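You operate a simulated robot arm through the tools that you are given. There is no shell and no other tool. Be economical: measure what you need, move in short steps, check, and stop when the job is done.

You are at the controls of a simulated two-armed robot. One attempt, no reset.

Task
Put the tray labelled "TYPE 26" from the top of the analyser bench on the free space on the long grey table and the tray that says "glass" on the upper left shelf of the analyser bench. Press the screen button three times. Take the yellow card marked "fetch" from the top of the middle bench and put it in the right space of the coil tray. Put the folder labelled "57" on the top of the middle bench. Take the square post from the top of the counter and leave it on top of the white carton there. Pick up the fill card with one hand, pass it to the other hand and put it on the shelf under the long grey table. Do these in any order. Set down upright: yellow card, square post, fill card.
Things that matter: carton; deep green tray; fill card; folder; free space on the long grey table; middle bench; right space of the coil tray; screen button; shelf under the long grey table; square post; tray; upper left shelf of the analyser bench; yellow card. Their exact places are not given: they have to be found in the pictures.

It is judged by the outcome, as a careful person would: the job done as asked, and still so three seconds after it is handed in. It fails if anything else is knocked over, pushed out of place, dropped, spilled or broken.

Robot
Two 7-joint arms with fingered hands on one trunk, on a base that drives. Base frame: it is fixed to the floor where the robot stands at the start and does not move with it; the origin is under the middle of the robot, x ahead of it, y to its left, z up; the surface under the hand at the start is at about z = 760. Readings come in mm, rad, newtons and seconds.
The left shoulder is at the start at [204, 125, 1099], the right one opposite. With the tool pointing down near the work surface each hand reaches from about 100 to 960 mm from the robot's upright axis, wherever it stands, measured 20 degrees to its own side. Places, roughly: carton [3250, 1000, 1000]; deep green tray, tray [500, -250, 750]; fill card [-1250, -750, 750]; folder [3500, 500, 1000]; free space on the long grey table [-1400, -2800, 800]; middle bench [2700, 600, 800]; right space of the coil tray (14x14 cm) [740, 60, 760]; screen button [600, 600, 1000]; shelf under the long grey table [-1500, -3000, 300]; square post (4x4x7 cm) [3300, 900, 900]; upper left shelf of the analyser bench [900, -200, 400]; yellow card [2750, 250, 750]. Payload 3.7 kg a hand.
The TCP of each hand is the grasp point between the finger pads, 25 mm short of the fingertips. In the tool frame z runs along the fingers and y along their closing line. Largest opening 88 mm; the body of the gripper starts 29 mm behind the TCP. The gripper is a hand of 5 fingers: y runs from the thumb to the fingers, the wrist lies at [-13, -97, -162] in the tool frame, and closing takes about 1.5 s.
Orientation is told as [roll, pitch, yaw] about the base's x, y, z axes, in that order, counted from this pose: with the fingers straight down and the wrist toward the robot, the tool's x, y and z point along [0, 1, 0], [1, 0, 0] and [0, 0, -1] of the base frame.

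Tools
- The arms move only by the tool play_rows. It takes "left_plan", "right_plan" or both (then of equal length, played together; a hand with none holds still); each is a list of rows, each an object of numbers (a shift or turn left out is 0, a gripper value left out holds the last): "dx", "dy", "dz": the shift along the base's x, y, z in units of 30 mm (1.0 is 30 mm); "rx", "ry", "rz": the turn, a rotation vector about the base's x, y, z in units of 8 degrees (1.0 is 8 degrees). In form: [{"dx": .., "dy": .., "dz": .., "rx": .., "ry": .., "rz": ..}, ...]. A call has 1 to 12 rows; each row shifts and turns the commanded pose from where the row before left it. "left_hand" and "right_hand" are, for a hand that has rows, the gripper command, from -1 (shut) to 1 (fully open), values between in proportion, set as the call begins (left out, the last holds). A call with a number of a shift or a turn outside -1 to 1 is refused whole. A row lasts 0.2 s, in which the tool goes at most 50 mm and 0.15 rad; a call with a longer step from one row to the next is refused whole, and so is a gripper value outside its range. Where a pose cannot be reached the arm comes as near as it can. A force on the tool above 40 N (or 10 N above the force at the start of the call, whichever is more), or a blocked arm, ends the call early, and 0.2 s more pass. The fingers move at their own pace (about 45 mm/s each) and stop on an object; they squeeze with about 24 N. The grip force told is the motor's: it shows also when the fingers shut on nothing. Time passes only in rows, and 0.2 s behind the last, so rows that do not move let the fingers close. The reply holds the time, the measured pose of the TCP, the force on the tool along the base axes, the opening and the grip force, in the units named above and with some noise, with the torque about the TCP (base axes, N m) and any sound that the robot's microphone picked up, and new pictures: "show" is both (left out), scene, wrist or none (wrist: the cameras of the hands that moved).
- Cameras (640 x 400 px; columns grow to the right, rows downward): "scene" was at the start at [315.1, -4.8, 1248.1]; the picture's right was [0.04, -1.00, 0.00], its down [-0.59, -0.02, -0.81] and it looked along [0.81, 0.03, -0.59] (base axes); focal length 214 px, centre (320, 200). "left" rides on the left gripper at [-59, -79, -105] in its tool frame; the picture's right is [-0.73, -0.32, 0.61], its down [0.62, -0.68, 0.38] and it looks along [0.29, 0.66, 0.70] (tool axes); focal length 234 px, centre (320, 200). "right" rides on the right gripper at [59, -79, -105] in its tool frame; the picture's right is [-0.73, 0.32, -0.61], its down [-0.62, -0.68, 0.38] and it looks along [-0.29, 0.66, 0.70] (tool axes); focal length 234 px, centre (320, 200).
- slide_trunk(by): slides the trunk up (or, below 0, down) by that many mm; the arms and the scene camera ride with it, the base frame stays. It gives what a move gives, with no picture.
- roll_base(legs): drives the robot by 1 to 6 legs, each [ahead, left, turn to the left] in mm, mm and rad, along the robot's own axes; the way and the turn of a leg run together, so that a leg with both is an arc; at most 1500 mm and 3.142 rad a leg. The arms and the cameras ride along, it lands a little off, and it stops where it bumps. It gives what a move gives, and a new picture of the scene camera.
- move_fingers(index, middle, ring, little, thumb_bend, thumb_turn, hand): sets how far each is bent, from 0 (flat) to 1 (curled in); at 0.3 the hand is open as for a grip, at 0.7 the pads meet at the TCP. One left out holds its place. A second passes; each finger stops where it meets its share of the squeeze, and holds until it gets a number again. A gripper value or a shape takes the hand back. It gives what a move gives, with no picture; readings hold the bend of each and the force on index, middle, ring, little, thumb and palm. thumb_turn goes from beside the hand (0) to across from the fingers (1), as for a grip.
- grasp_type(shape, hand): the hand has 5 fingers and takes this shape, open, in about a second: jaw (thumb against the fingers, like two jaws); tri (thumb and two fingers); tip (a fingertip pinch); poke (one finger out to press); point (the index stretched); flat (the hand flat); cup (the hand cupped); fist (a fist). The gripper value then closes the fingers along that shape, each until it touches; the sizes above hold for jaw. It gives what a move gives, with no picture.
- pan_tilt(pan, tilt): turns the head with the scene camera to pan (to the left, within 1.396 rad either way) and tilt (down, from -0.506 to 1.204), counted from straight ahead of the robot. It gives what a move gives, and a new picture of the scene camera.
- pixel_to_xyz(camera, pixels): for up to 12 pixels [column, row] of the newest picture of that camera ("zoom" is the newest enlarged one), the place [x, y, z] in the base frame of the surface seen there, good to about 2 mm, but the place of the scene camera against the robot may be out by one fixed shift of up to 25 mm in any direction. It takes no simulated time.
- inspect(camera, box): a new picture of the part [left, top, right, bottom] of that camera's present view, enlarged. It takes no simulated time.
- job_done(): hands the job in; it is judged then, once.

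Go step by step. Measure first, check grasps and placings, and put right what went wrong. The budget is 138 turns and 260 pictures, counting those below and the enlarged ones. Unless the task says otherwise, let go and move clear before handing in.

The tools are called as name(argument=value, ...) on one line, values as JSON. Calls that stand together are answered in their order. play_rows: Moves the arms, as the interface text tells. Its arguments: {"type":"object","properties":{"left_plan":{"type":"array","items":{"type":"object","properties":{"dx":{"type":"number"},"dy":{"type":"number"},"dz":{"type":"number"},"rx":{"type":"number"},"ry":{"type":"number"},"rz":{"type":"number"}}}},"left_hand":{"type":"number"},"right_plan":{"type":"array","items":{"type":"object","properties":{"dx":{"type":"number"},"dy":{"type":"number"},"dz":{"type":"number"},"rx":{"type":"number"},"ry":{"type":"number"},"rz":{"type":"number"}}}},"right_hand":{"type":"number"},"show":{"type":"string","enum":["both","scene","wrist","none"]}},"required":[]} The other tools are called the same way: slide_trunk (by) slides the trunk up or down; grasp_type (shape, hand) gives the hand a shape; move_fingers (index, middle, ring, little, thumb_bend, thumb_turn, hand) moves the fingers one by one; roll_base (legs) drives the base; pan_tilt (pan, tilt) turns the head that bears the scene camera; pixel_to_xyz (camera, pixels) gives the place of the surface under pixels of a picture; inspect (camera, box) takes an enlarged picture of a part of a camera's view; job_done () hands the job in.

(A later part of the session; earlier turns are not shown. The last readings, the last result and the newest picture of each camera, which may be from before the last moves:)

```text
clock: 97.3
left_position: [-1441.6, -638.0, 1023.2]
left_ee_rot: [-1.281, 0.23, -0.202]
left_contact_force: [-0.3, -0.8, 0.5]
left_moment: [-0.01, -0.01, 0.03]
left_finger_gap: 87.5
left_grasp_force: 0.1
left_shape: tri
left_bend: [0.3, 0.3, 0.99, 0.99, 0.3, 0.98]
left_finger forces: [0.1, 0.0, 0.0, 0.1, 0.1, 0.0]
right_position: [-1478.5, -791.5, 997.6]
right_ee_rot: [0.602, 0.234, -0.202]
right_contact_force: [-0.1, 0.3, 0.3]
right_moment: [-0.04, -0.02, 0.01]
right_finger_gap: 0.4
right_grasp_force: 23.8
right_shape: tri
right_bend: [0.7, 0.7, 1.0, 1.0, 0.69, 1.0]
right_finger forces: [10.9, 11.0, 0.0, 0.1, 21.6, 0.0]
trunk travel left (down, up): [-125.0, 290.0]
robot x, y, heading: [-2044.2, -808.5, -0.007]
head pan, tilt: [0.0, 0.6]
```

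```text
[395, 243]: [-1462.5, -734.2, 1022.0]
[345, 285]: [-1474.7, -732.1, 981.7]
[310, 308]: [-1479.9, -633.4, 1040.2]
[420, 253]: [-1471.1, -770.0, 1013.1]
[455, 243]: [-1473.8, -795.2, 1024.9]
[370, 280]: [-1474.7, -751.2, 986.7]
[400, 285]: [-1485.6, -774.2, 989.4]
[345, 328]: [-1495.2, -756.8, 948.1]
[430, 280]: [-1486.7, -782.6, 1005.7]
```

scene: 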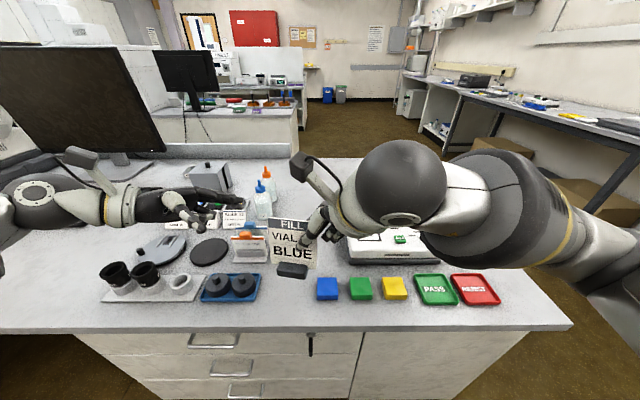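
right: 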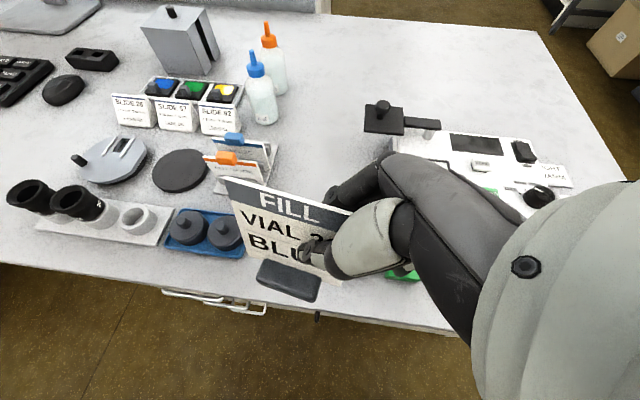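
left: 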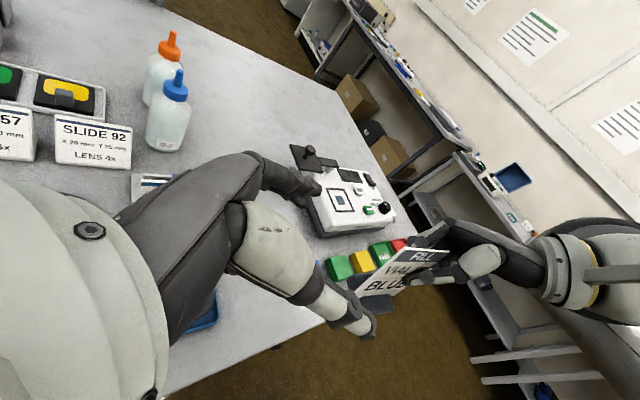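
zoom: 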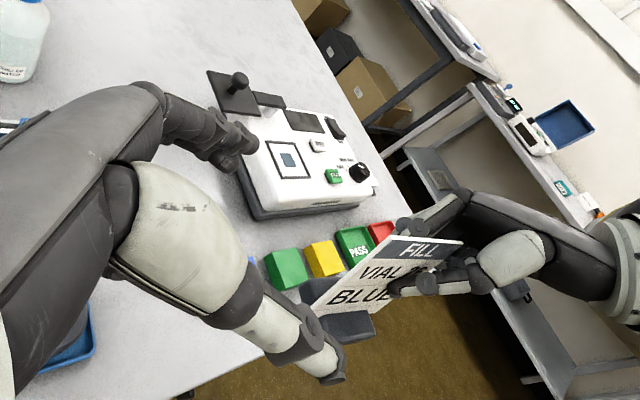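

Left edge at (-1470,-731). Advance to (-1470,-728,997) and check.

play_rows(left_plan=[{"dx": -0.24, "dy": -0.77, "dz": -0.22}, {"dx": -0.24, "dy": -0.77, "dz": -0.22}, {"dx": -0.24, "dy": -0.77, "dz": -0.22}, {"dx": -0.23, "dy": -0.7, "dz": -0.22}, {}])

inspect(camera="left", box=[220, 120, 480, 360])

inspect(camera="right", box=[160, 120, 420, 360])

```text
clock: 98.5
left_position: [-1471.3, -727.3, 996.7]
left_ee_rot: [-1.282, 0.231, -0.203]
left_contact_force: [0.5, -0.2, 0.1]
left_moment: [0.04, 0.0, -0.05]
left_finger_gap: 87.6
left_grasp_force: 0.1
left_shape: tri
left_bend: [0.3, 0.3, 0.99, 0.99, 0.3, 0.98]
left_finger forces: [0.0, 0.1, 0.0, 0.0, 0.0, 0.0]
right_position: [-1477.7, -790.3, 996.4]
right_ee_rot: [0.601, 0.237, -0.202]
right_contact_force: [0.4, 1.2, -0.5]
right_moment: [0.0, -0.01, 0.0]
right_finger_gap: 0.0
right_grasp_force: 24.2
right_shape: tri
right_bend: [0.7, 0.7, 1.0, 1.0, 0.69, 1.0]
right_finger forces: [10.8, 11.1, 0.0, 0.0, 21.6, 0.0]
trunk travel left (down, up): [-125.0, 290.0]
robot x, y, heading: [-2042.1, -811.5, -0.006]
head pan, tilt: [0.0, 0.6]
```

scene: 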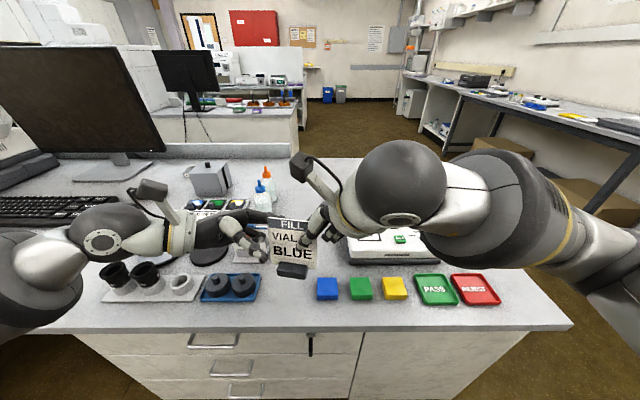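
left: 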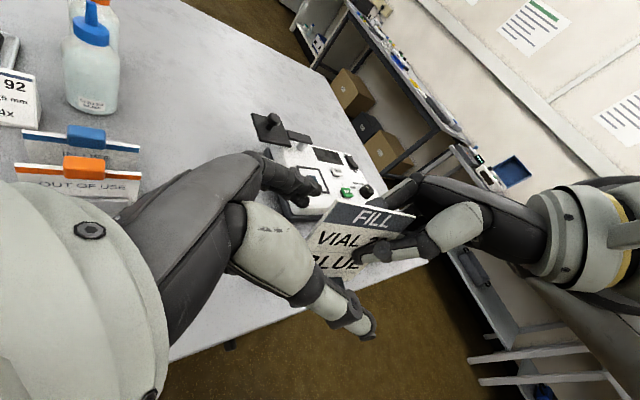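

```text
1.67 times, centred on (350, 240) of left
```

zoom: 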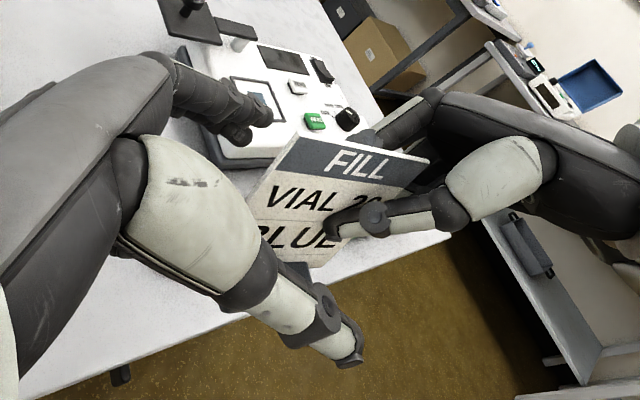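

```text
1.67 times, centred on (290, 240) of right
```

zoom: 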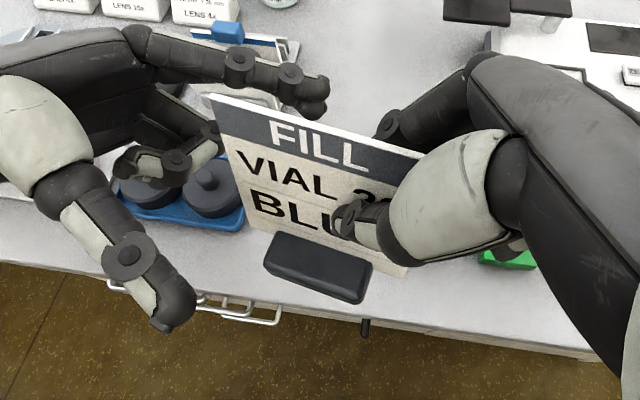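

Left fingers straddle the card's left edge. Close the left hand.

play_rows(left_plan=[{}, {}, {}, {}, {}, {}, {}, {}, {}, {}], left_hand=-1, show="none")

inspect(camera="left", box=[220, 120, 480, 360])

inspect(camera="right", box=[160, 120, 420, 360])

```text
clock: 100.7
left_position: [-1471.3, -726.9, 996.0]
left_ee_rot: [-1.28, 0.231, -0.202]
left_contact_force: [1.7, -1.6, -0.1]
left_moment: [0.03, -0.02, 0.1]
left_finger_gap: 0.0
left_grasp_force: 24.0
left_shape: tri
left_bend: [0.7, 0.7, 1.0, 1.0, 0.69, 1.0]
left_finger forces: [11.7, 10.9, 0.1, 0.1, 20.6, 0.0]
right_position: [-1477.1, -791.3, 997.4]
right_ee_rot: [0.602, 0.237, -0.203]
right_contact_force: [-1.1, 1.9, 0.0]
right_moment: [-0.01, 0.01, 0.03]
right_finger_gap: 0.1
right_grasp_force: 24.0
right_shape: tri
right_bend: [0.7, 0.7, 1.0, 1.0, 0.68, 1.0]
right_finger forces: [9.6, 12.5, 0.1, 0.1, 23.8, 0.1]
trunk travel left (down, up): [-125.0, 290.0]
robot x, y, heading: [-2043.9, -807.4, -0.0]
head pan, tilt: [0.0, 0.6]
```

```text
1.67 times, centred on (350, 240) of left
```

zoom: 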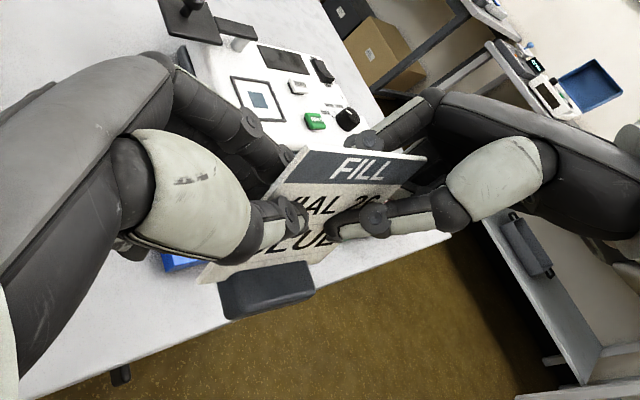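

```text
1.67 times, centred on (290, 240) of right
```

zoom: 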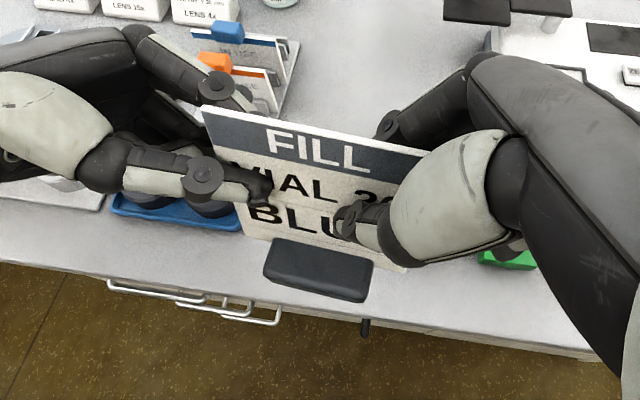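

Both hands grip the card without crossing. Open the right hand and withdraw it up-right along its finger axis.

play_rows(right_plan=[{}, {}, {}, {}, {}, {}, {}], right_hand=1, show="none")

play_rows(right_plan=[{"dx": 0.05, "dy": -0.6, "dz": 0.75}, {"dx": 0.05, "dy": -0.6, "dz": 0.75}, {"dx": 0.05, "dy": -0.6, "dz": 0.75}, {"dx": 0.05, "dy": -0.6, "dz": 0.75}])

```text
clock: 102.3
left_position: [-1470.4, -726.5, 996.8]
left_ee_rot: [-1.281, 0.23, -0.202]
left_contact_force: [-0.9, 0.6, -0.3]
left_moment: [0.03, 0.01, 0.0]
left_finger_gap: 0.0
left_grasp_force: 24.3
left_shape: tri
left_bend: [0.7, 0.7, 1.0, 1.0, 0.69, 1.0]
left_finger forces: [10.9, 11.5, 0.0, 0.0, 22.1, 0.1]
right_position: [-1478.0, -792.2, 996.8]
right_ee_rot: [0.602, 0.237, -0.203]
right_contact_force: [0.4, 0.2, 1.2]
right_moment: [-0.01, -0.06, 0.01]
right_finger_gap: 87.7
right_grasp_force: 0.1
right_shape: tri
right_bend: [0.3, 0.3, 0.99, 0.99, 0.3, 0.98]
right_finger forces: [0.0, 0.1, 0.1, 0.0, 0.0, 0.0]
trunk travel left (down, up): [-125.0, 290.0]
robot x, y, heading: [-2044.3, -808.1, -0.006]
head pan, tilt: [0.0, 0.6]
```

```text
clock: 103.3
left_position: [-1470.0, -726.0, 997.2]
left_ee_rot: [-1.281, 0.231, -0.202]
left_contact_force: [0.6, -0.4, 1.2]
left_moment: [0.04, 0.01, 0.0]
left_finger_gap: 0.0
left_grasp_force: 23.7
left_shape: tri
left_bend: [0.7, 0.7, 1.0, 1.0, 0.69, 1.0]
left_finger forces: [10.9, 11.6, 0.1, 0.0, 22.3, 0.0]
right_position: [-1474.3, -861.8, 1087.2]
right_ee_rot: [0.602, 0.236, -0.201]
right_contact_force: [-0.1, -0.2, 0.7]
right_moment: [0.01, 0.01, 0.0]
right_finger_gap: 87.9
right_grasp_force: 0.0
right_shape: tri
right_bend: [0.3, 0.3, 0.99, 0.99, 0.3, 0.98]
right_finger forces: [0.0, 0.0, 0.0, 0.1, 0.0, 0.0]
trunk travel left (down, up): [-125.0, 290.0]
robot x, y, heading: [-2042.0, -812.6, -0.011]
head pan, tilt: [0.0, 0.6]
```

scene: 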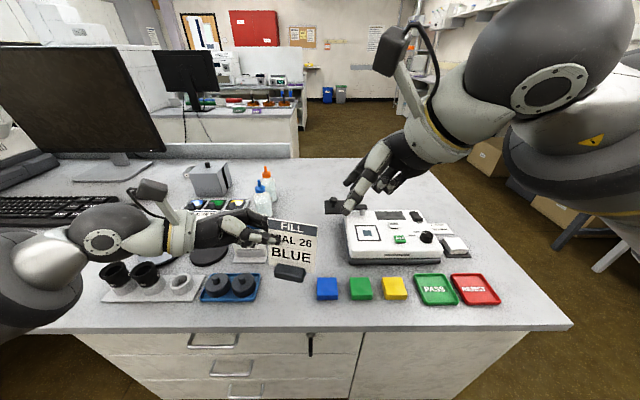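
right: 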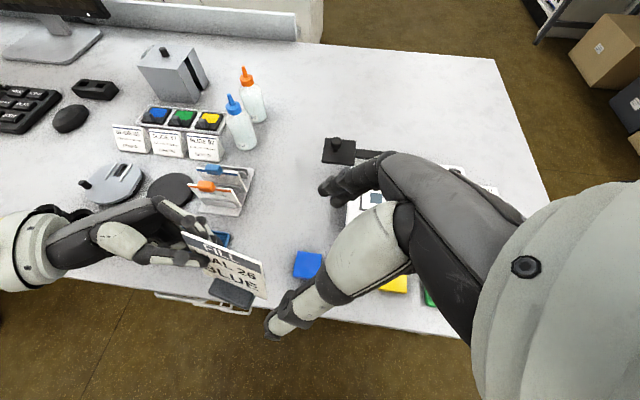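

The pass worked; the card hangs level in the left hand. Now drive back to the grey table.

roll_base(legs=[[-150, 0, 0], [0, -1040, 0], [0, 0, -1.565], [0, 800, 0]])

pan_tilt(pan=0.0, tilt=0.7)

```text
clock: 124.5
left_position: [-1333.6, -2429.2, 997.1]
left_ee_rot: [-1.282, 0.23, -1.812]
left_contact_force: [-0.2, 1.1, -0.1]
left_moment: [-0.01, -0.02, -0.04]
left_finger_gap: 0.0
left_grasp_force: 24.3
left_shape: tri
left_bend: [0.7, 0.7, 1.0, 1.0, 0.7, 1.0]
left_finger forces: [10.7, 11.1, 0.1, 0.0, 21.4, 0.0]
right_position: [-1469.0, -2419.2, 1087.7]
right_ee_rot: [0.602, 0.237, -1.814]
right_contact_force: [0.3, -0.4, -0.4]
right_moment: [-0.01, -0.03, 0.0]
right_finger_gap: 87.9
right_grasp_force: 0.1
right_shape: tri
right_bend: [0.3, 0.3, 0.99, 0.99, 0.3, 0.98]
right_finger forces: [0.0, 0.1, 0.1, 0.0, 0.0, 0.1]
trunk travel left (down, up): [-125.0, 290.0]
robot x, y, heading: [-1391.4, -1849.7, -1.611]
head pan, tilt: [0.0, 0.6]
```

scene: 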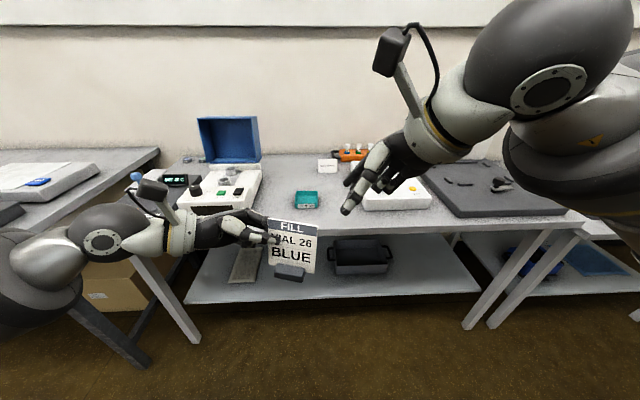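

```text
clock: 125.2
left_position: [-1334.1, -2429.9, 996.8]
left_ee_rot: [-1.282, 0.231, -1.813]
left_contact_force: [-0.3, 0.1, -0.2]
left_moment: [-0.06, -0.06, -0.02]
left_finger_gap: 0.2
left_grasp_force: 24.4
left_shape: tri
left_bend: [0.7, 0.7, 1.0, 1.0, 0.7, 1.0]
left_finger forces: [10.6, 11.1, 0.0, 0.0, 21.5, 0.1]
right_position: [-1468.7, -2420.6, 1086.8]
right_ee_rot: [0.601, 0.237, -1.812]
right_contact_force: [-0.5, 0.2, -0.3]
right_moment: [0.0, 0.0, 0.0]
right_finger_gap: 87.9
right_grasp_force: 0.1
right_shape: tri
right_bend: [0.3, 0.3, 0.99, 0.99, 0.3, 0.98]
right_finger forces: [0.0, 0.0, 0.0, 0.0, 0.0, 0.0]
trunk travel left (down, up): [-125.0, 290.0]
robot x, y, heading: [-1391.6, -1851.0, -1.62]
head pan, tilt: [0.0, 0.7]
```

scene: 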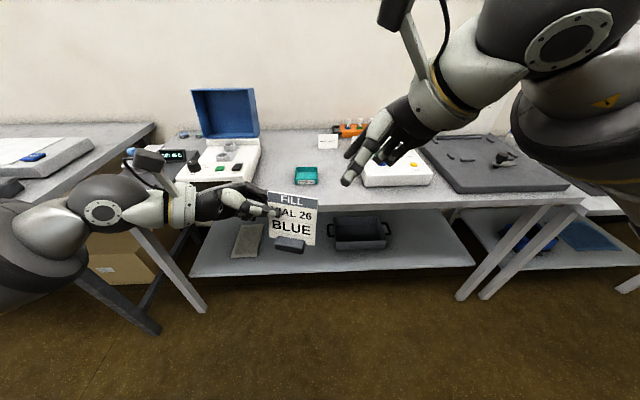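

Measure the shelf front edge and free area between the flat object (248,240) and the bin (358,232).

pixel_to_xyz(camera="scene", pixels=[[270, 273], [400, 264], [290, 265], [240, 258], [258, 250], [340, 248], [330, 225], [300, 207], [205, 312], [458, 300], [320, 255]])

```text
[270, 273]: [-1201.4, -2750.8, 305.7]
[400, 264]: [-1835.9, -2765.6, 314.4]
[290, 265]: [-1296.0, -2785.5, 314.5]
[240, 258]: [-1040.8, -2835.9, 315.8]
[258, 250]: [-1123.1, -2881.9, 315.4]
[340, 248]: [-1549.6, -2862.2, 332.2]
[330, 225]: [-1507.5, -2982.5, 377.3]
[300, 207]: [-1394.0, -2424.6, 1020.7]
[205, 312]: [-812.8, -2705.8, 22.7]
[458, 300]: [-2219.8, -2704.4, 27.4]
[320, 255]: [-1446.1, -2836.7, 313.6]
```

Shelf front edge is at y≈-2750, z≈301; free x -1140…-1480. I'll yaw the left hand ~70° so it points forward, lower the trunk, and raise the right hand clear.

slide_trunk(by=-125)

play_rows(left_plan=[{"rz": 0.97}, {"rz": 0.97}, {"rz": 0.97}, {"rz": 0.97}, {"rz": 0.97}, {"rz": 0.97}, {"rz": 0.97}, {"rz": 0.97}, {"rz": 0.97}], right_plan=[{"dx": -0.8, "dz": 0.5}, {"dx": -0.8, "dz": 0.5}, {"dx": -0.8, "dz": 0.5}, {"dx": -0.8, "dz": 0.5}, {"dz": 0.5}, {}, {}, {}, {}])

```text
clock: 126.8
left_position: [-1334.4, -2431.5, 860.4]
left_ee_rot: [-1.289, 0.272, -1.816]
left_contact_force: [0.6, 0.4, 0.2]
left_moment: [-0.06, -0.03, 0.0]
left_finger_gap: 0.2
left_grasp_force: 23.9
left_shape: tri
left_bend: [0.7, 0.7, 1.0, 1.0, 0.7, 1.0]
left_finger forces: [10.6, 11.2, 0.0, 0.0, 21.5, 0.1]
right_position: [-1468.1, -2423.3, 959.4]
right_ee_rot: [0.598, 0.253, -1.815]
right_contact_force: [1.0, 0.8, -0.9]
right_moment: [0.0, 0.01, 0.01]
right_finger_gap: 87.9
right_grasp_force: 0.1
right_shape: tri
right_bend: [0.3, 0.3, 0.99, 0.99, 0.3, 0.98]
right_finger forces: [0.1, 0.1, 0.1, 0.1, 0.0, 0.0]
trunk travel left (down, up): [0.0, 416.0]
robot x, y, heading: [-1394.4, -1855.4, -1.622]
head pan, tilt: [0.0, 0.7]
```

```text
clock: 128.8
left_position: [-1323.5, -2548.1, 826.6]
left_ee_rot: [-1.289, 0.273, -0.595]
left_contact_force: [-0.6, 0.2, 0.3]
left_moment: [0.01, -0.02, -0.02]
left_finger_gap: 0.4
left_grasp_force: 23.5
left_shape: tri
left_bend: [0.7, 0.7, 1.0, 1.0, 0.7, 1.0]
left_finger forces: [10.6, 11.6, 0.1, 0.1, 21.9, 0.0]
left hand out of reach, approached as far as the arm can: row 1, 2, 3, 4, 5, 6, 7
right_position: [-1565.3, -2422.6, 1033.9]
right_ee_rot: [0.598, 0.254, -1.812]
right_contact_force: [0.0, 0.8, -0.1]
right_moment: [0.0, 0.01, 0.0]
right_finger_gap: 87.7
right_grasp_force: 0.2
right_shape: tri
right_bend: [0.3, 0.3, 0.99, 0.99, 0.3, 0.98]
right_finger forces: [0.0, 0.0, 0.0, 0.0, 0.0, 0.0]
trunk travel left (down, up): [0.0, 416.0]
robot x, y, heading: [-1394.7, -1851.9, -1.616]
head pan, tilt: [0.0, 0.7]
```

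scene: 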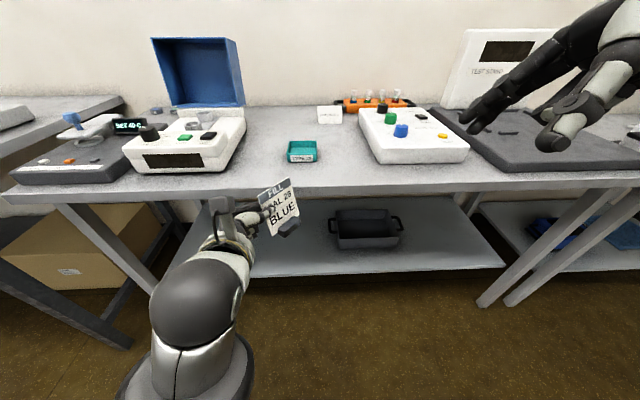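
right: 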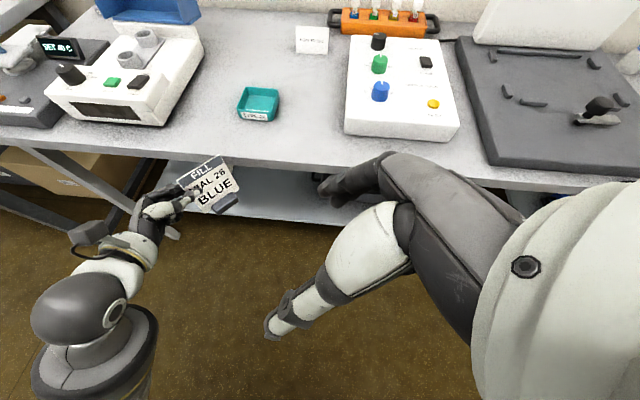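
left: 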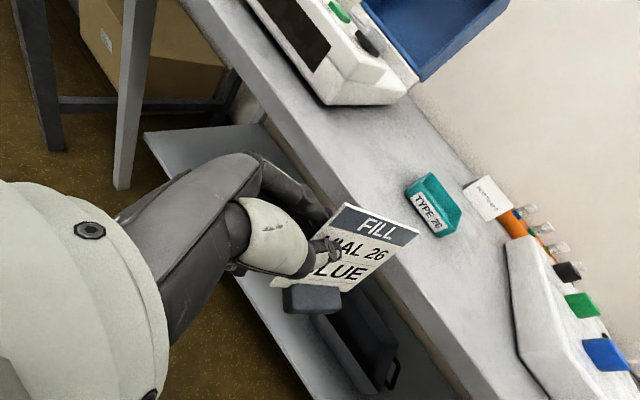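

Hand now points forward. Lower it in front of the table edge.

play_rows(left_plan=[{"dz": -1, "dy": 0.6}, {"dz": -1, "dy": 0.6}, {"dz": -1, "dy": 0.6}, {"dz": -1}, {"dz": -1}, {"dz": -1}, {"dz": -1}, {"dz": -1}, {"dz": -1}, {"dz": -1}, {"dz": -1}, {"dz": -1}])

```text
clock: 131.6
left_position: [-1325.5, -2501.8, 533.4]
left_ee_rot: [-1.407, 0.22, -0.602]
left_contact_force: [0.1, 0.3, 0.6]
left_moment: [0.03, -0.05, 0.0]
left_finger_gap: 0.0
left_grasp_force: 23.8
left_shape: tri
left_bend: [0.7, 0.7, 1.0, 1.0, 0.69, 1.0]
left_finger forces: [10.6, 11.6, 0.0, 0.0, 22.1, 0.0]
right_position: [-1564.6, -2400.8, 1050.4]
right_ee_rot: [0.604, 0.226, -1.812]
right_contact_force: [-0.1, 0.8, 0.3]
right_moment: [-0.02, -0.01, -0.04]
right_finger_gap: 87.9
right_grasp_force: 0.1
right_shape: tri
right_bend: [0.3, 0.3, 0.99, 0.99, 0.3, 0.98]
right_finger forces: [0.0, 0.1, 0.0, 0.0, 0.0, 0.0]
trunk travel left (down, up): [0.0, 416.0]
robot x, y, heading: [-1392.6, -1851.1, -1.62]
head pan, tilt: [0.0, 0.7]
stopped in row 12 (left hand): the arm was blocked; the commanded pose is now the measured one
```

scene: 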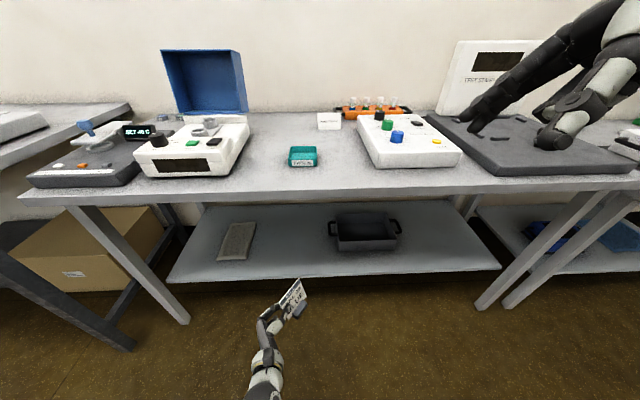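
left: 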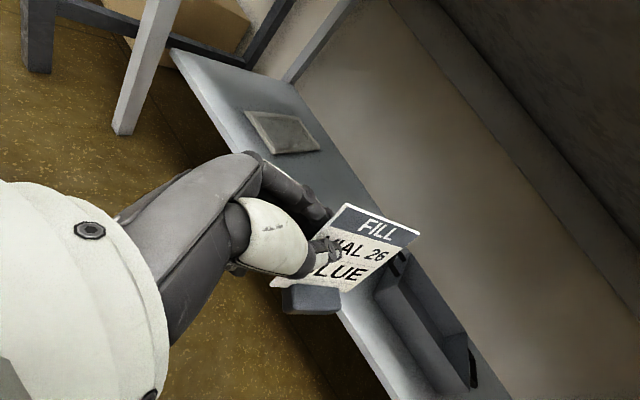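

The arm was blocked by its own reach so close to the body (z 533). Restore the orientation and extend forward under the table before going lower.

play_rows(left_plan=[{"dz": 0.4, "rx": 0.45, "ry": -0.08, "rz": -0.09, "dy": -0.4}, {"dz": 0.2, "rx": 0.44, "ry": -0.08, "rz": -0.09, "dy": -0.8}, {"dy": -1}, {"dy": -1}, {"dy": -1}, {"dy": -1, "dz": -0.5}, {"dz": -0.8, "dy": -0.5}, {"dz": -0.8}, {"dz": -0.8}])

```text
clock: 133.6
left_position: [-1326.5, -2678.5, 430.1]
left_ee_rot: [-1.237, 0.299, -0.59]
left_contact_force: [0.0, -0.6, -0.3]
left_moment: [0.03, -0.05, 0.03]
left_finger_gap: 0.0
left_grasp_force: 24.0
left_shape: tri
left_bend: [0.7, 0.7, 1.0, 1.0, 0.69, 1.0]
left_finger forces: [10.8, 12.1, 0.1, 0.0, 22.8, 0.0]
right_position: [-1564.7, -2422.7, 1034.1]
right_ee_rot: [0.598, 0.253, -1.814]
right_contact_force: [0.8, -0.4, 0.0]
right_moment: [0.03, -0.03, -0.01]
right_finger_gap: 88.0
right_grasp_force: 0.1
right_shape: tri
right_bend: [0.3, 0.3, 0.99, 0.99, 0.3, 0.98]
right_finger forces: [0.0, 0.0, 0.0, 0.1, 0.1, 0.0]
trunk travel left (down, up): [0.0, 416.0]
robot x, y, heading: [-1395.3, -1848.6, -1.613]
head pan, tilt: [0.0, 0.7]
```

scene: 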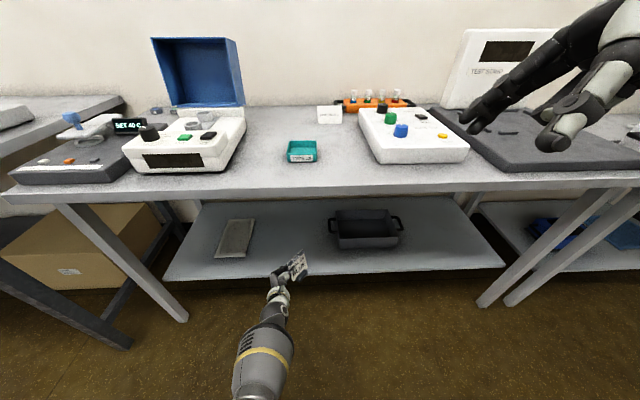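
left: 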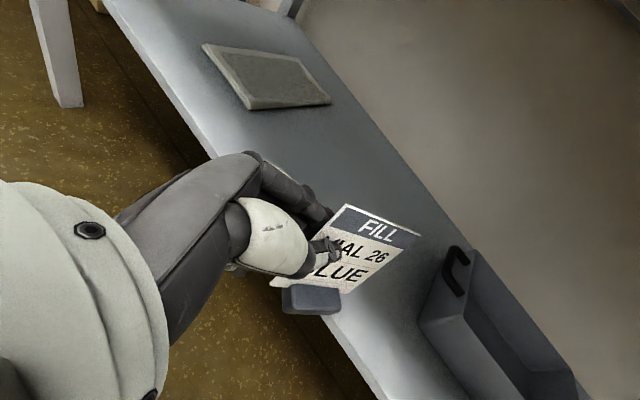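

Hand is under the table edge, card level. Drive forward 125 mm to bring the foot over the shelf, then correct the small tilt.

roll_base(legs=[[130, 0, 0]])

play_rows(left_plan=[{"rx": -0.26, "ry": -0.12, "rz": 0.05}, {"rx": -0.26, "ry": -0.12, "rz": 0.04}, {"dz": -0.6}, {"dz": -0.4}, {}])

```text
clock: 134.8
left_position: [-1331.6, -2808.6, 429.1]
left_ee_rot: [-1.239, 0.299, -0.589]
left_contact_force: [0.5, 0.2, 0.9]
left_moment: [0.02, -0.04, 0.0]
left_finger_gap: 0.1
left_grasp_force: 23.9
left_shape: tri
left_bend: [0.7, 0.7, 1.0, 1.0, 0.69, 1.0]
left_finger forces: [10.7, 12.1, 0.1, 0.0, 22.7, 0.1]
right_position: [-1571.7, -2552.9, 1032.2]
right_ee_rot: [0.6, 0.253, -1.812]
right_contact_force: [0.5, 0.7, 0.2]
right_moment: [0.0, 0.01, -0.01]
right_finger_gap: 87.8
right_grasp_force: 0.1
right_shape: tri
right_bend: [0.3, 0.3, 0.99, 0.99, 0.3, 0.98]
right_finger forces: [0.0, 0.0, 0.0, 0.0, 0.0, 0.1]
trunk travel left (down, up): [0.0, 416.0]
robot x, y, heading: [-1398.5, -1983.6, -1.615]
head pan, tilt: [0.0, 0.7]
```

scene: 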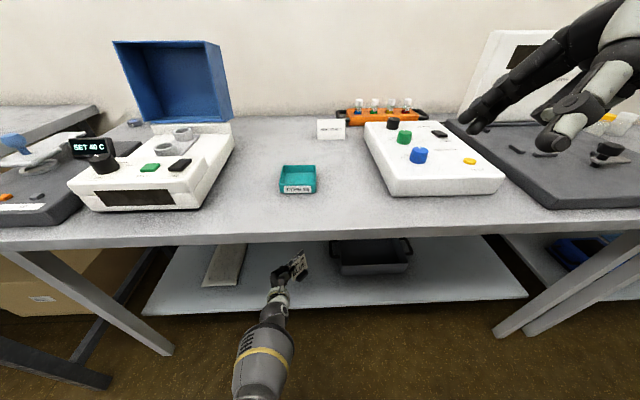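

```text
clock: 136.1
left_position: [-1330.6, -2808.9, 400.4]
left_ee_rot: [-1.282, 0.231, -0.588]
left_contact_force: [0.2, -0.1, -0.9]
left_moment: [0.03, -0.03, 0.0]
left_finger_gap: 0.0
left_grasp_force: 24.1
left_shape: tri
left_bend: [0.7, 0.7, 1.0, 1.0, 0.69, 1.0]
left_finger forces: [10.8, 12.0, 0.0, 0.0, 22.5, 0.0]
right_position: [-1570.6, -2552.9, 1034.0]
right_ee_rot: [0.599, 0.253, -1.814]
right_contact_force: [-0.4, 0.0, -0.2]
right_moment: [0.01, 0.01, -0.01]
right_finger_gap: 87.7
right_grasp_force: 0.0
right_shape: tri
right_bend: [0.3, 0.3, 0.99, 0.99, 0.3, 0.98]
right_finger forces: [0.0, 0.0, 0.1, 0.0, 0.0, 0.0]
trunk travel left (down, up): [0.0, 416.0]
robot x, y, heading: [-1398.8, -1979.5, -1.615]
head pan, tilt: [0.0, 0.7]
```

scene: 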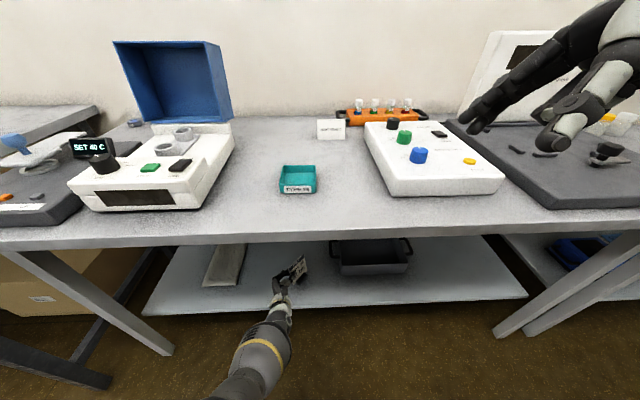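
left: 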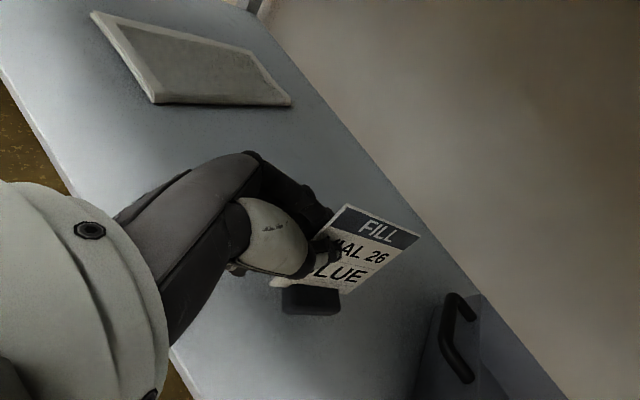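

Level and over the shelf. Lower slowly to touch.

play_rows(left_plan=[{"dz": -0.5}, {"dz": -0.3}, {"dz": -0.1}, {"dz": -0.08}, {"dz": -0.08}], show="wrist")

pixel_to_xyz(camera="left", pixels=[[360, 340], [310, 350], [310, 310], [300, 290]])

```text
clock: 137.2
left_position: [-1329.0, -2806.2, 386.8]
left_ee_rot: [-1.279, 0.231, -0.59]
left_contact_force: [0.2, 0.0, -0.3]
left_moment: [0.01, -0.02, -0.02]
left_finger_gap: 0.0
left_grasp_force: 23.9
left_shape: tri
left_bend: [0.7, 0.7, 1.0, 1.0, 0.69, 1.0]
left_finger forces: [10.7, 11.9, 0.1, 0.0, 22.4, 0.0]
left hand out of reach, approached as far as the arm can: row 1, 2, 5
right_position: [-1569.5, -2553.7, 1033.9]
right_ee_rot: [0.599, 0.253, -1.814]
right_contact_force: [-0.1, 0.8, 0.0]
right_moment: [-0.01, -0.01, -0.01]
right_finger_gap: 87.6
right_grasp_force: 0.1
right_shape: tri
right_bend: [0.3, 0.3, 0.99, 0.99, 0.3, 0.98]
right_finger forces: [0.0, 0.1, 0.1, 0.1, 0.0, 0.0]
trunk travel left (down, up): [0.0, 416.0]
robot x, y, heading: [-1399.2, -1982.3, -1.614]
head pan, tilt: [0.0, 0.7]
```

left: 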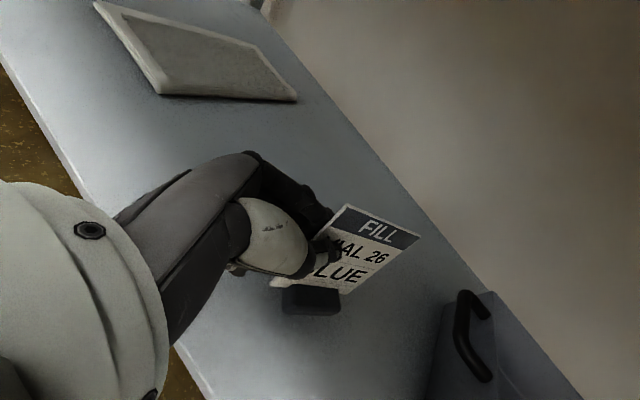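

```text
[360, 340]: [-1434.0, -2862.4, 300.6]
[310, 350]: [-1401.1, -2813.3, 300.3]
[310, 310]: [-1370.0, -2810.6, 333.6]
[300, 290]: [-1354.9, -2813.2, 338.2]
```

Just at the reach limit, 18 mm short. Drive 90 mm closer, then draw the hand back by the same amount and lower.

roll_base(legs=[[90, 0, 0]])

play_rows(left_plan=[{"dy": 0.8}, {"dy": 0.8}, {"dy": 0.6}, {"dz": -0.2}], show="wrist")

```text
clock: 138.3
left_position: [-1332.8, -2895.9, 385.2]
left_ee_rot: [-1.278, 0.231, -0.588]
left_contact_force: [-0.3, 0.8, -0.2]
left_moment: [0.01, -0.02, -0.02]
left_finger_gap: 0.1
left_grasp_force: 24.1
left_shape: tri
left_bend: [0.7, 0.7, 1.0, 1.0, 0.69, 1.0]
left_finger forces: [10.7, 11.9, 0.0, 0.1, 22.3, 0.0]
right_position: [-1574.9, -2642.4, 1033.2]
right_ee_rot: [0.6, 0.252, -1.815]
right_contact_force: [0.8, -0.7, -0.3]
right_moment: [-0.04, 0.01, 0.03]
right_finger_gap: 87.9
right_grasp_force: 0.1
right_shape: tri
right_bend: [0.3, 0.3, 0.99, 0.99, 0.3, 0.98]
right_finger forces: [0.0, 0.0, 0.0, 0.1, 0.0, 0.0]
trunk travel left (down, up): [0.0, 416.0]
robot x, y, heading: [-1404.8, -2068.2, -1.615]
head pan, tilt: [0.0, 0.7]
```

scene: 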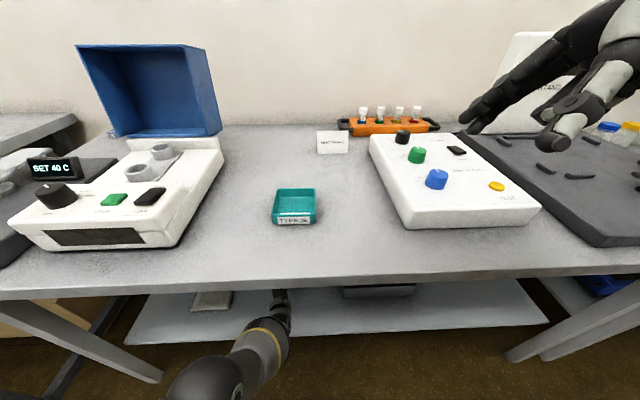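

```text
clock: 139.3
left_position: [-1333.8, -2831.1, 378.9]
left_ee_rot: [-1.279, 0.231, -0.588]
left_contact_force: [-0.7, 0.2, -0.2]
left_moment: [-0.01, -0.07, -0.01]
left_finger_gap: 0.1
left_grasp_force: 24.2
left_shape: tri
left_bend: [0.7, 0.7, 1.0, 1.0, 0.69, 1.0]
left_finger forces: [10.7, 11.9, 0.0, 0.0, 22.3, 0.0]
right_position: [-1575.0, -2642.4, 1034.0]
right_ee_rot: [0.599, 0.253, -1.814]
right_contact_force: [0.1, 0.1, -0.4]
right_moment: [0.02, 0.01, 0.01]
right_finger_gap: 87.6
right_grasp_force: 0.0
right_shape: tri
right_bend: [0.3, 0.3, 0.99, 0.99, 0.3, 0.98]
right_finger forces: [0.0, 0.0, 0.0, 0.1, 0.0, 0.0]
trunk travel left (down, up): [0.0, 416.0]
robot x, y, heading: [-1399.0, -2073.4, -1.616]
head pan, tilt: [0.0, 0.7]
```

left: 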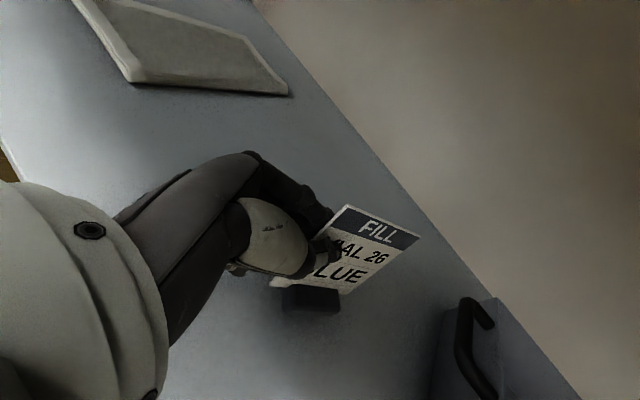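

Position good (y -2831). Continue lowering in small steps until contact.

play_rows(left_plan=[{"dz": -0.15}, {"dz": -0.1}, {"dz": -0.1}, {"dz": -0.1}, {}], show="wrist")

```text
clock: 140.6
left_position: [-1332.6, -2831.0, 367.4]
left_ee_rot: [-1.283, 0.231, -0.589]
left_contact_force: [0.2, -0.7, 2.0]
left_moment: [-0.04, 0.03, 0.01]
left_finger_gap: 0.2
left_grasp_force: 24.3
left_shape: tri
left_bend: [0.7, 0.7, 1.0, 1.0, 0.69, 1.0]
left_finger forces: [10.7, 11.8, 0.1, 0.1, 22.7, 0.0]
right_position: [-1572.6, -2641.7, 1035.1]
right_ee_rot: [0.599, 0.253, -1.815]
right_contact_force: [-1.0, 0.5, -0.1]
right_moment: [-0.05, 0.01, 0.02]
right_finger_gap: 87.7
right_grasp_force: 0.1
right_shape: tri
right_bend: [0.3, 0.3, 0.99, 0.99, 0.3, 0.98]
right_finger forces: [0.0, 0.0, 0.1, 0.0, 0.1, 0.1]
trunk travel left (down, up): [0.0, 416.0]
robot x, y, heading: [-1402.7, -2071.3, -1.619]
head pan, tilt: [0.0, 0.7]
```

left: 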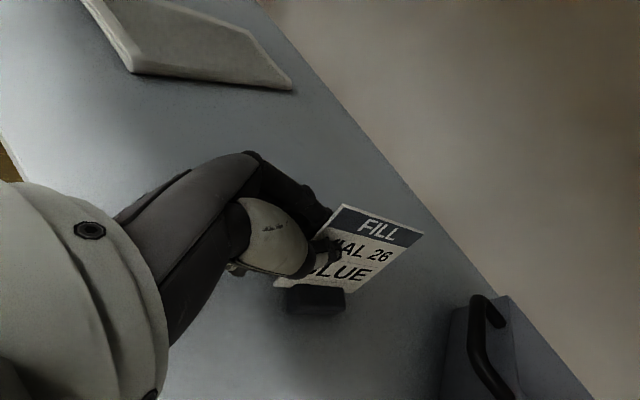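

Touching with 2 N at the expected height. Open, then withdraw along the finger axis.

play_rows(left_plan=[{"dz": -0.04}, {}, {}, {}, {}, {}, {}], left_hand=1, show="none")

play_rows(left_plan=[{"dx": 0.3, "dy": 0.4, "dz": 0.1}, {"dx": 0.5, "dy": 0.7, "dz": 0.2}, {"dx": 0.5, "dy": 0.7, "dz": 0.2}, {"dx": 0.5, "dy": 0.7, "dz": 0.2}])

```text
clock: 142.2
left_position: [-1332.1, -2829.3, 366.0]
left_ee_rot: [-1.281, 0.229, -0.59]
left_contact_force: [0.2, 0.9, 0.5]
left_moment: [-0.02, 0.04, 0.03]
left_finger_gap: 87.5
left_grasp_force: 0.0
left_shape: tri
left_bend: [0.3, 0.3, 0.99, 0.99, 0.3, 0.98]
left_finger forces: [0.0, 0.0, 0.0, 0.1, 0.0, 0.0]
right_position: [-1575.1, -2643.4, 1034.7]
right_ee_rot: [0.598, 0.252, -1.813]
right_contact_force: [0.3, -0.8, 0.1]
right_moment: [0.02, 0.03, 0.04]
right_finger_gap: 87.6
right_grasp_force: 0.1
right_shape: tri
right_bend: [0.3, 0.3, 0.99, 0.99, 0.3, 0.98]
right_finger forces: [0.1, 0.1, 0.1, 0.0, 0.0, 0.0]
trunk travel left (down, up): [0.0, 416.0]
robot x, y, heading: [-1402.1, -2072.6, -1.618]
head pan, tilt: [0.0, 0.7]
```

```text
clock: 143.3
left_position: [-1294.0, -2792.3, 419.1]
left_ee_rot: [-1.353, 0.212, -0.605]
left_contact_force: [0.0, 0.5, -0.9]
left_moment: [0.0, -0.01, 0.01]
left_finger_gap: 87.8
left_grasp_force: 0.1
left_shape: tri
left_bend: [0.3, 0.3, 0.99, 0.99, 0.3, 0.98]
left_finger forces: [0.1, 0.0, 0.0, 0.1, 0.0, 0.1]
right_position: [-1576.1, -2642.5, 1033.7]
right_ee_rot: [0.602, 0.253, -1.812]
right_contact_force: [0.3, -0.2, 0.7]
right_moment: [0.01, 0.0, -0.05]
right_finger_gap: 87.6
right_grasp_force: 0.0
right_shape: tri
right_bend: [0.3, 0.3, 0.99, 0.99, 0.3, 0.98]
right_finger forces: [0.0, 0.0, 0.1, 0.0, 0.0, 0.0]
trunk travel left (down, up): [0.0, 416.0]
robot x, y, heading: [-1398.1, -2072.0, -1.616]
head pan, tilt: [0.0, 0.7]
stopped in row 4 (left hand): the arm was blocked; the commanded pose is now the measured one
```

scene: 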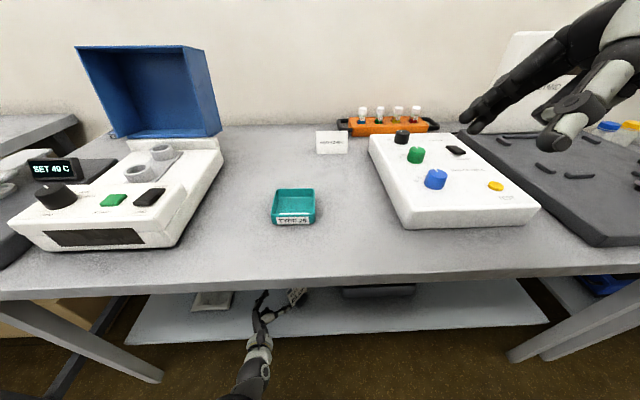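
left: 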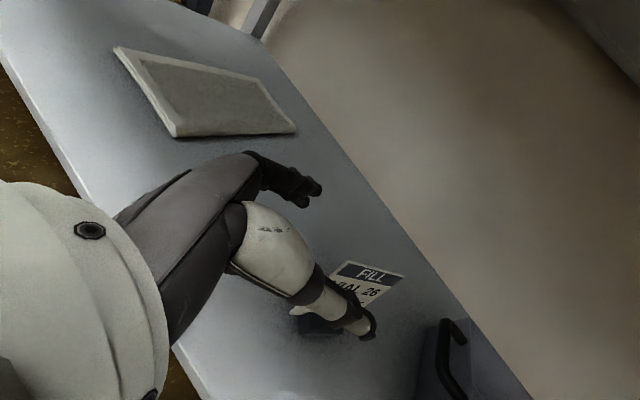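

The card stands on its own; hand is off it. Reverse the base to pull out from under the table and view.

roll_base(legs=[[-300, 0, 0]])

inspect(camera="scene", box=[180, 180, 420, 330])

```text
clock: 145.4
left_position: [-1277.1, -2496.4, 415.9]
left_ee_rot: [-1.349, 0.21, -0.6]
left_contact_force: [0.5, 0.1, -0.3]
left_moment: [0.02, 0.01, 0.02]
left_finger_gap: 88.0
left_grasp_force: 0.1
left_shape: tri
left_bend: [0.3, 0.3, 0.99, 0.99, 0.3, 0.98]
left_finger forces: [0.0, 0.0, 0.0, 0.1, 0.0, 0.1]
right_position: [-1564.1, -2347.7, 1032.3]
right_ee_rot: [0.601, 0.254, -1.808]
right_contact_force: [0.3, -0.1, 0.2]
right_moment: [-0.02, 0.01, 0.0]
right_finger_gap: 87.8
right_grasp_force: 0.0
right_shape: tri
right_bend: [0.3, 0.3, 0.99, 0.99, 0.3, 0.98]
right_finger forces: [0.0, 0.0, 0.0, 0.0, 0.1, 0.1]
trunk travel left (down, up): [0.0, 416.0]
robot x, y, heading: [-1392.1, -1772.9, -1.616]
head pan, tilt: [0.0, 0.7]
```

scene: 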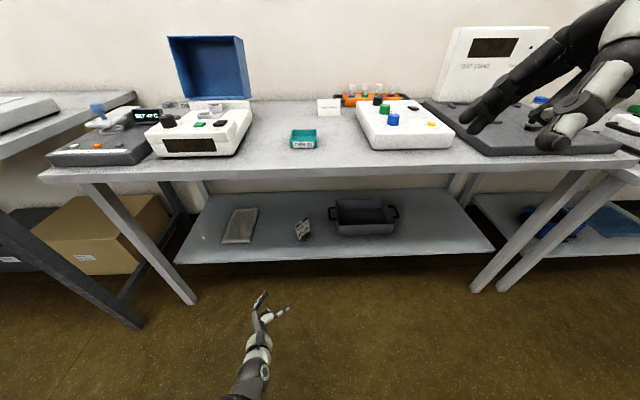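

```text
2.67 times, centred on (300, 255) of scene
```

zoom: 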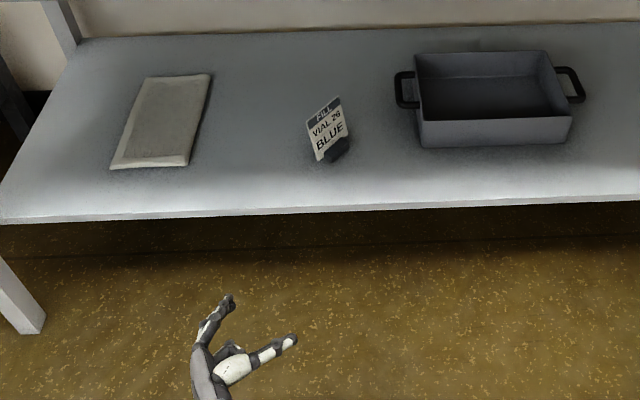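

The fill card stands upright on the shelf. Now bring the left hand back up to the normal downward pose.

play_rows(left_plan=[{"dz": 1, "dy": -0.3}, {"dz": 1}, {"dz": 1, "rx": 0.78, "ry": -0.53, "rz": -0.2}, {"dz": 1, "rx": 0.78, "ry": -0.53, "rz": -0.2}, {"dz": 1, "rx": 0.78, "ry": -0.53, "rz": -0.2}, {"dz": 1, "rx": 0.78, "ry": -0.53, "rz": -0.2}, {"dz": 1, "rx": 0.78, "ry": -0.53, "rz": -0.2}, {"dz": 1, "rx": 0.78, "ry": -0.53, "rz": -0.2}, {"dz": 1, "rx": 0.78, "ry": -0.53, "rz": -0.2}, {"dz": 1, "rx": 0.78, "ry": -0.53, "rz": -0.2}, {"dz": 1, "rx": 0.78, "ry": -0.53, "rz": -0.2}, {"dz": 1, "rx": 0.78, "ry": -0.53, "rz": -0.2}], right_plan=[{}, {}, {}, {"rx": 0, "ry": 0, "rz": 0}, {}, {}, {}, {}, {}, {}, {}, {}], show="none")

slide_trunk(by=125)

grasp_type(hand="left", shape="jaw")

grasp_type(hand="right", shape="jaw")

```text
clock: 148.0
left_position: [-1263.3, -2523.2, 749.0]
left_ee_rot: [-0.004, 0.213, -0.594]
left_contact_force: [-0.1, -0.7, 0.5]
left_moment: [0.0, -0.02, 0.01]
left_finger_gap: 87.7
left_grasp_force: 0.0
left_shape: tri
left_bend: [0.3, 0.3, 0.99, 0.99, 0.3, 0.98]
left_finger forces: [0.0, 0.0, 0.0, 0.1, 0.0, 0.1]
left hand out of reach, approached as far as the arm can: row 12
right_position: [-1560.1, -2346.4, 1034.6]
right_ee_rot: [0.6, 0.253, -1.811]
right_contact_force: [0.5, 0.1, 0.0]
right_moment: [-0.02, -0.02, 0.0]
right_finger_gap: 87.9
right_grasp_force: 0.1
right_shape: tri
right_bend: [0.3, 0.3, 0.99, 0.99, 0.3, 0.98]
right_finger forces: [0.0, 0.0, 0.0, 0.0, 0.0, 0.0]
trunk travel left (down, up): [0.0, 416.0]
robot x, y, heading: [-1392.1, -1775.7, -1.615]
head pan, tilt: [0.0, 0.7]
```

```text
clock: 149.5
left_position: [-1263.0, -2524.7, 872.4]
left_ee_rot: [-0.002, 0.214, -0.594]
left_contact_force: [-0.6, 0.0, 0.0]
left_moment: [0.03, -0.01, 0.0]
left_finger_gap: 87.6
left_grasp_force: 0.1
left_shape: tri
left_bend: [0.3, 0.3, 0.99, 0.99, 0.3, 0.98]
left_finger forces: [0.0, 0.0, 0.0, 0.1, 0.0, 0.0]
right_position: [-1559.6, -2347.9, 1156.3]
right_ee_rot: [0.596, 0.257, -1.811]
right_contact_force: [0.3, 0.2, -0.1]
right_moment: [0.02, 0.04, 0.03]
right_finger_gap: 87.9
right_grasp_force: 0.1
right_shape: tri
right_bend: [0.3, 0.3, 0.99, 0.99, 0.3, 0.98]
right_finger forces: [0.1, 0.0, 0.0, 0.0, 0.1, 0.0]
trunk travel left (down, up): [-125.0, 290.0]
robot x, y, heading: [-1386.4, -1778.2, -1.612]
head pan, tilt: [0.0, 0.7]
```

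```text
clock: 150.4
left_position: [-1262.3, -2523.8, 875.7]
left_ee_rot: [-0.005, 0.211, -0.595]
left_contact_force: [-0.7, 0.3, -0.1]
left_moment: [0.0, -0.01, 0.02]
left_finger_gap: 87.6
left_grasp_force: 0.1
left_shape: jaw
left_bend: [0.3, 0.3, 0.3, 0.3, 0.3, 0.98]
left_finger forces: [0.0, 0.1, 0.0, 0.0, 0.0, 0.0]
right_position: [-1559.7, -2346.3, 1159.0]
right_ee_rot: [0.6, 0.252, -1.808]
right_contact_force: [-0.5, -0.3, 0.1]
right_moment: [0.0, -0.02, 0.01]
right_finger_gap: 87.9
right_grasp_force: 0.1
right_shape: tri
right_bend: [0.3, 0.3, 0.99, 0.99, 0.3, 0.98]
right_finger forces: [0.0, 0.1, 0.0, 0.1, 0.0, 0.0]
trunk travel left (down, up): [-125.0, 290.0]
robot x, y, heading: [-1393.2, -1776.9, -1.609]
head pan, tilt: [0.0, 0.7]
```

```text
clock: 151.3
left_position: [-1263.1, -2524.3, 875.0]
left_ee_rot: [-0.004, 0.213, -0.595]
left_contact_force: [-0.3, -0.3, 0.5]
left_moment: [-0.02, 0.04, -0.01]
left_finger_gap: 88.0
left_grasp_force: 0.1
left_shape: jaw
left_bend: [0.3, 0.3, 0.3, 0.3, 0.3, 0.98]
left_finger forces: [0.1, 0.0, 0.0, 0.0, 0.1, 0.0]
right_position: [-1559.0, -2346.1, 1160.3]
right_ee_rot: [0.6, 0.253, -1.81]
right_contact_force: [-0.1, -0.5, 0.0]
right_moment: [-0.02, 0.02, 0.02]
right_finger_gap: 87.7
right_grasp_force: 0.0
right_shape: jaw
right_bend: [0.3, 0.3, 0.3, 0.3, 0.3, 0.98]
right_finger forces: [0.0, 0.0, 0.0, 0.1, 0.0, 0.0]
trunk travel left (down, up): [-125.0, 290.0]
robot x, y, heading: [-1389.6, -1775.8, -1.613]
head pan, tilt: [0.0, 0.7]
```

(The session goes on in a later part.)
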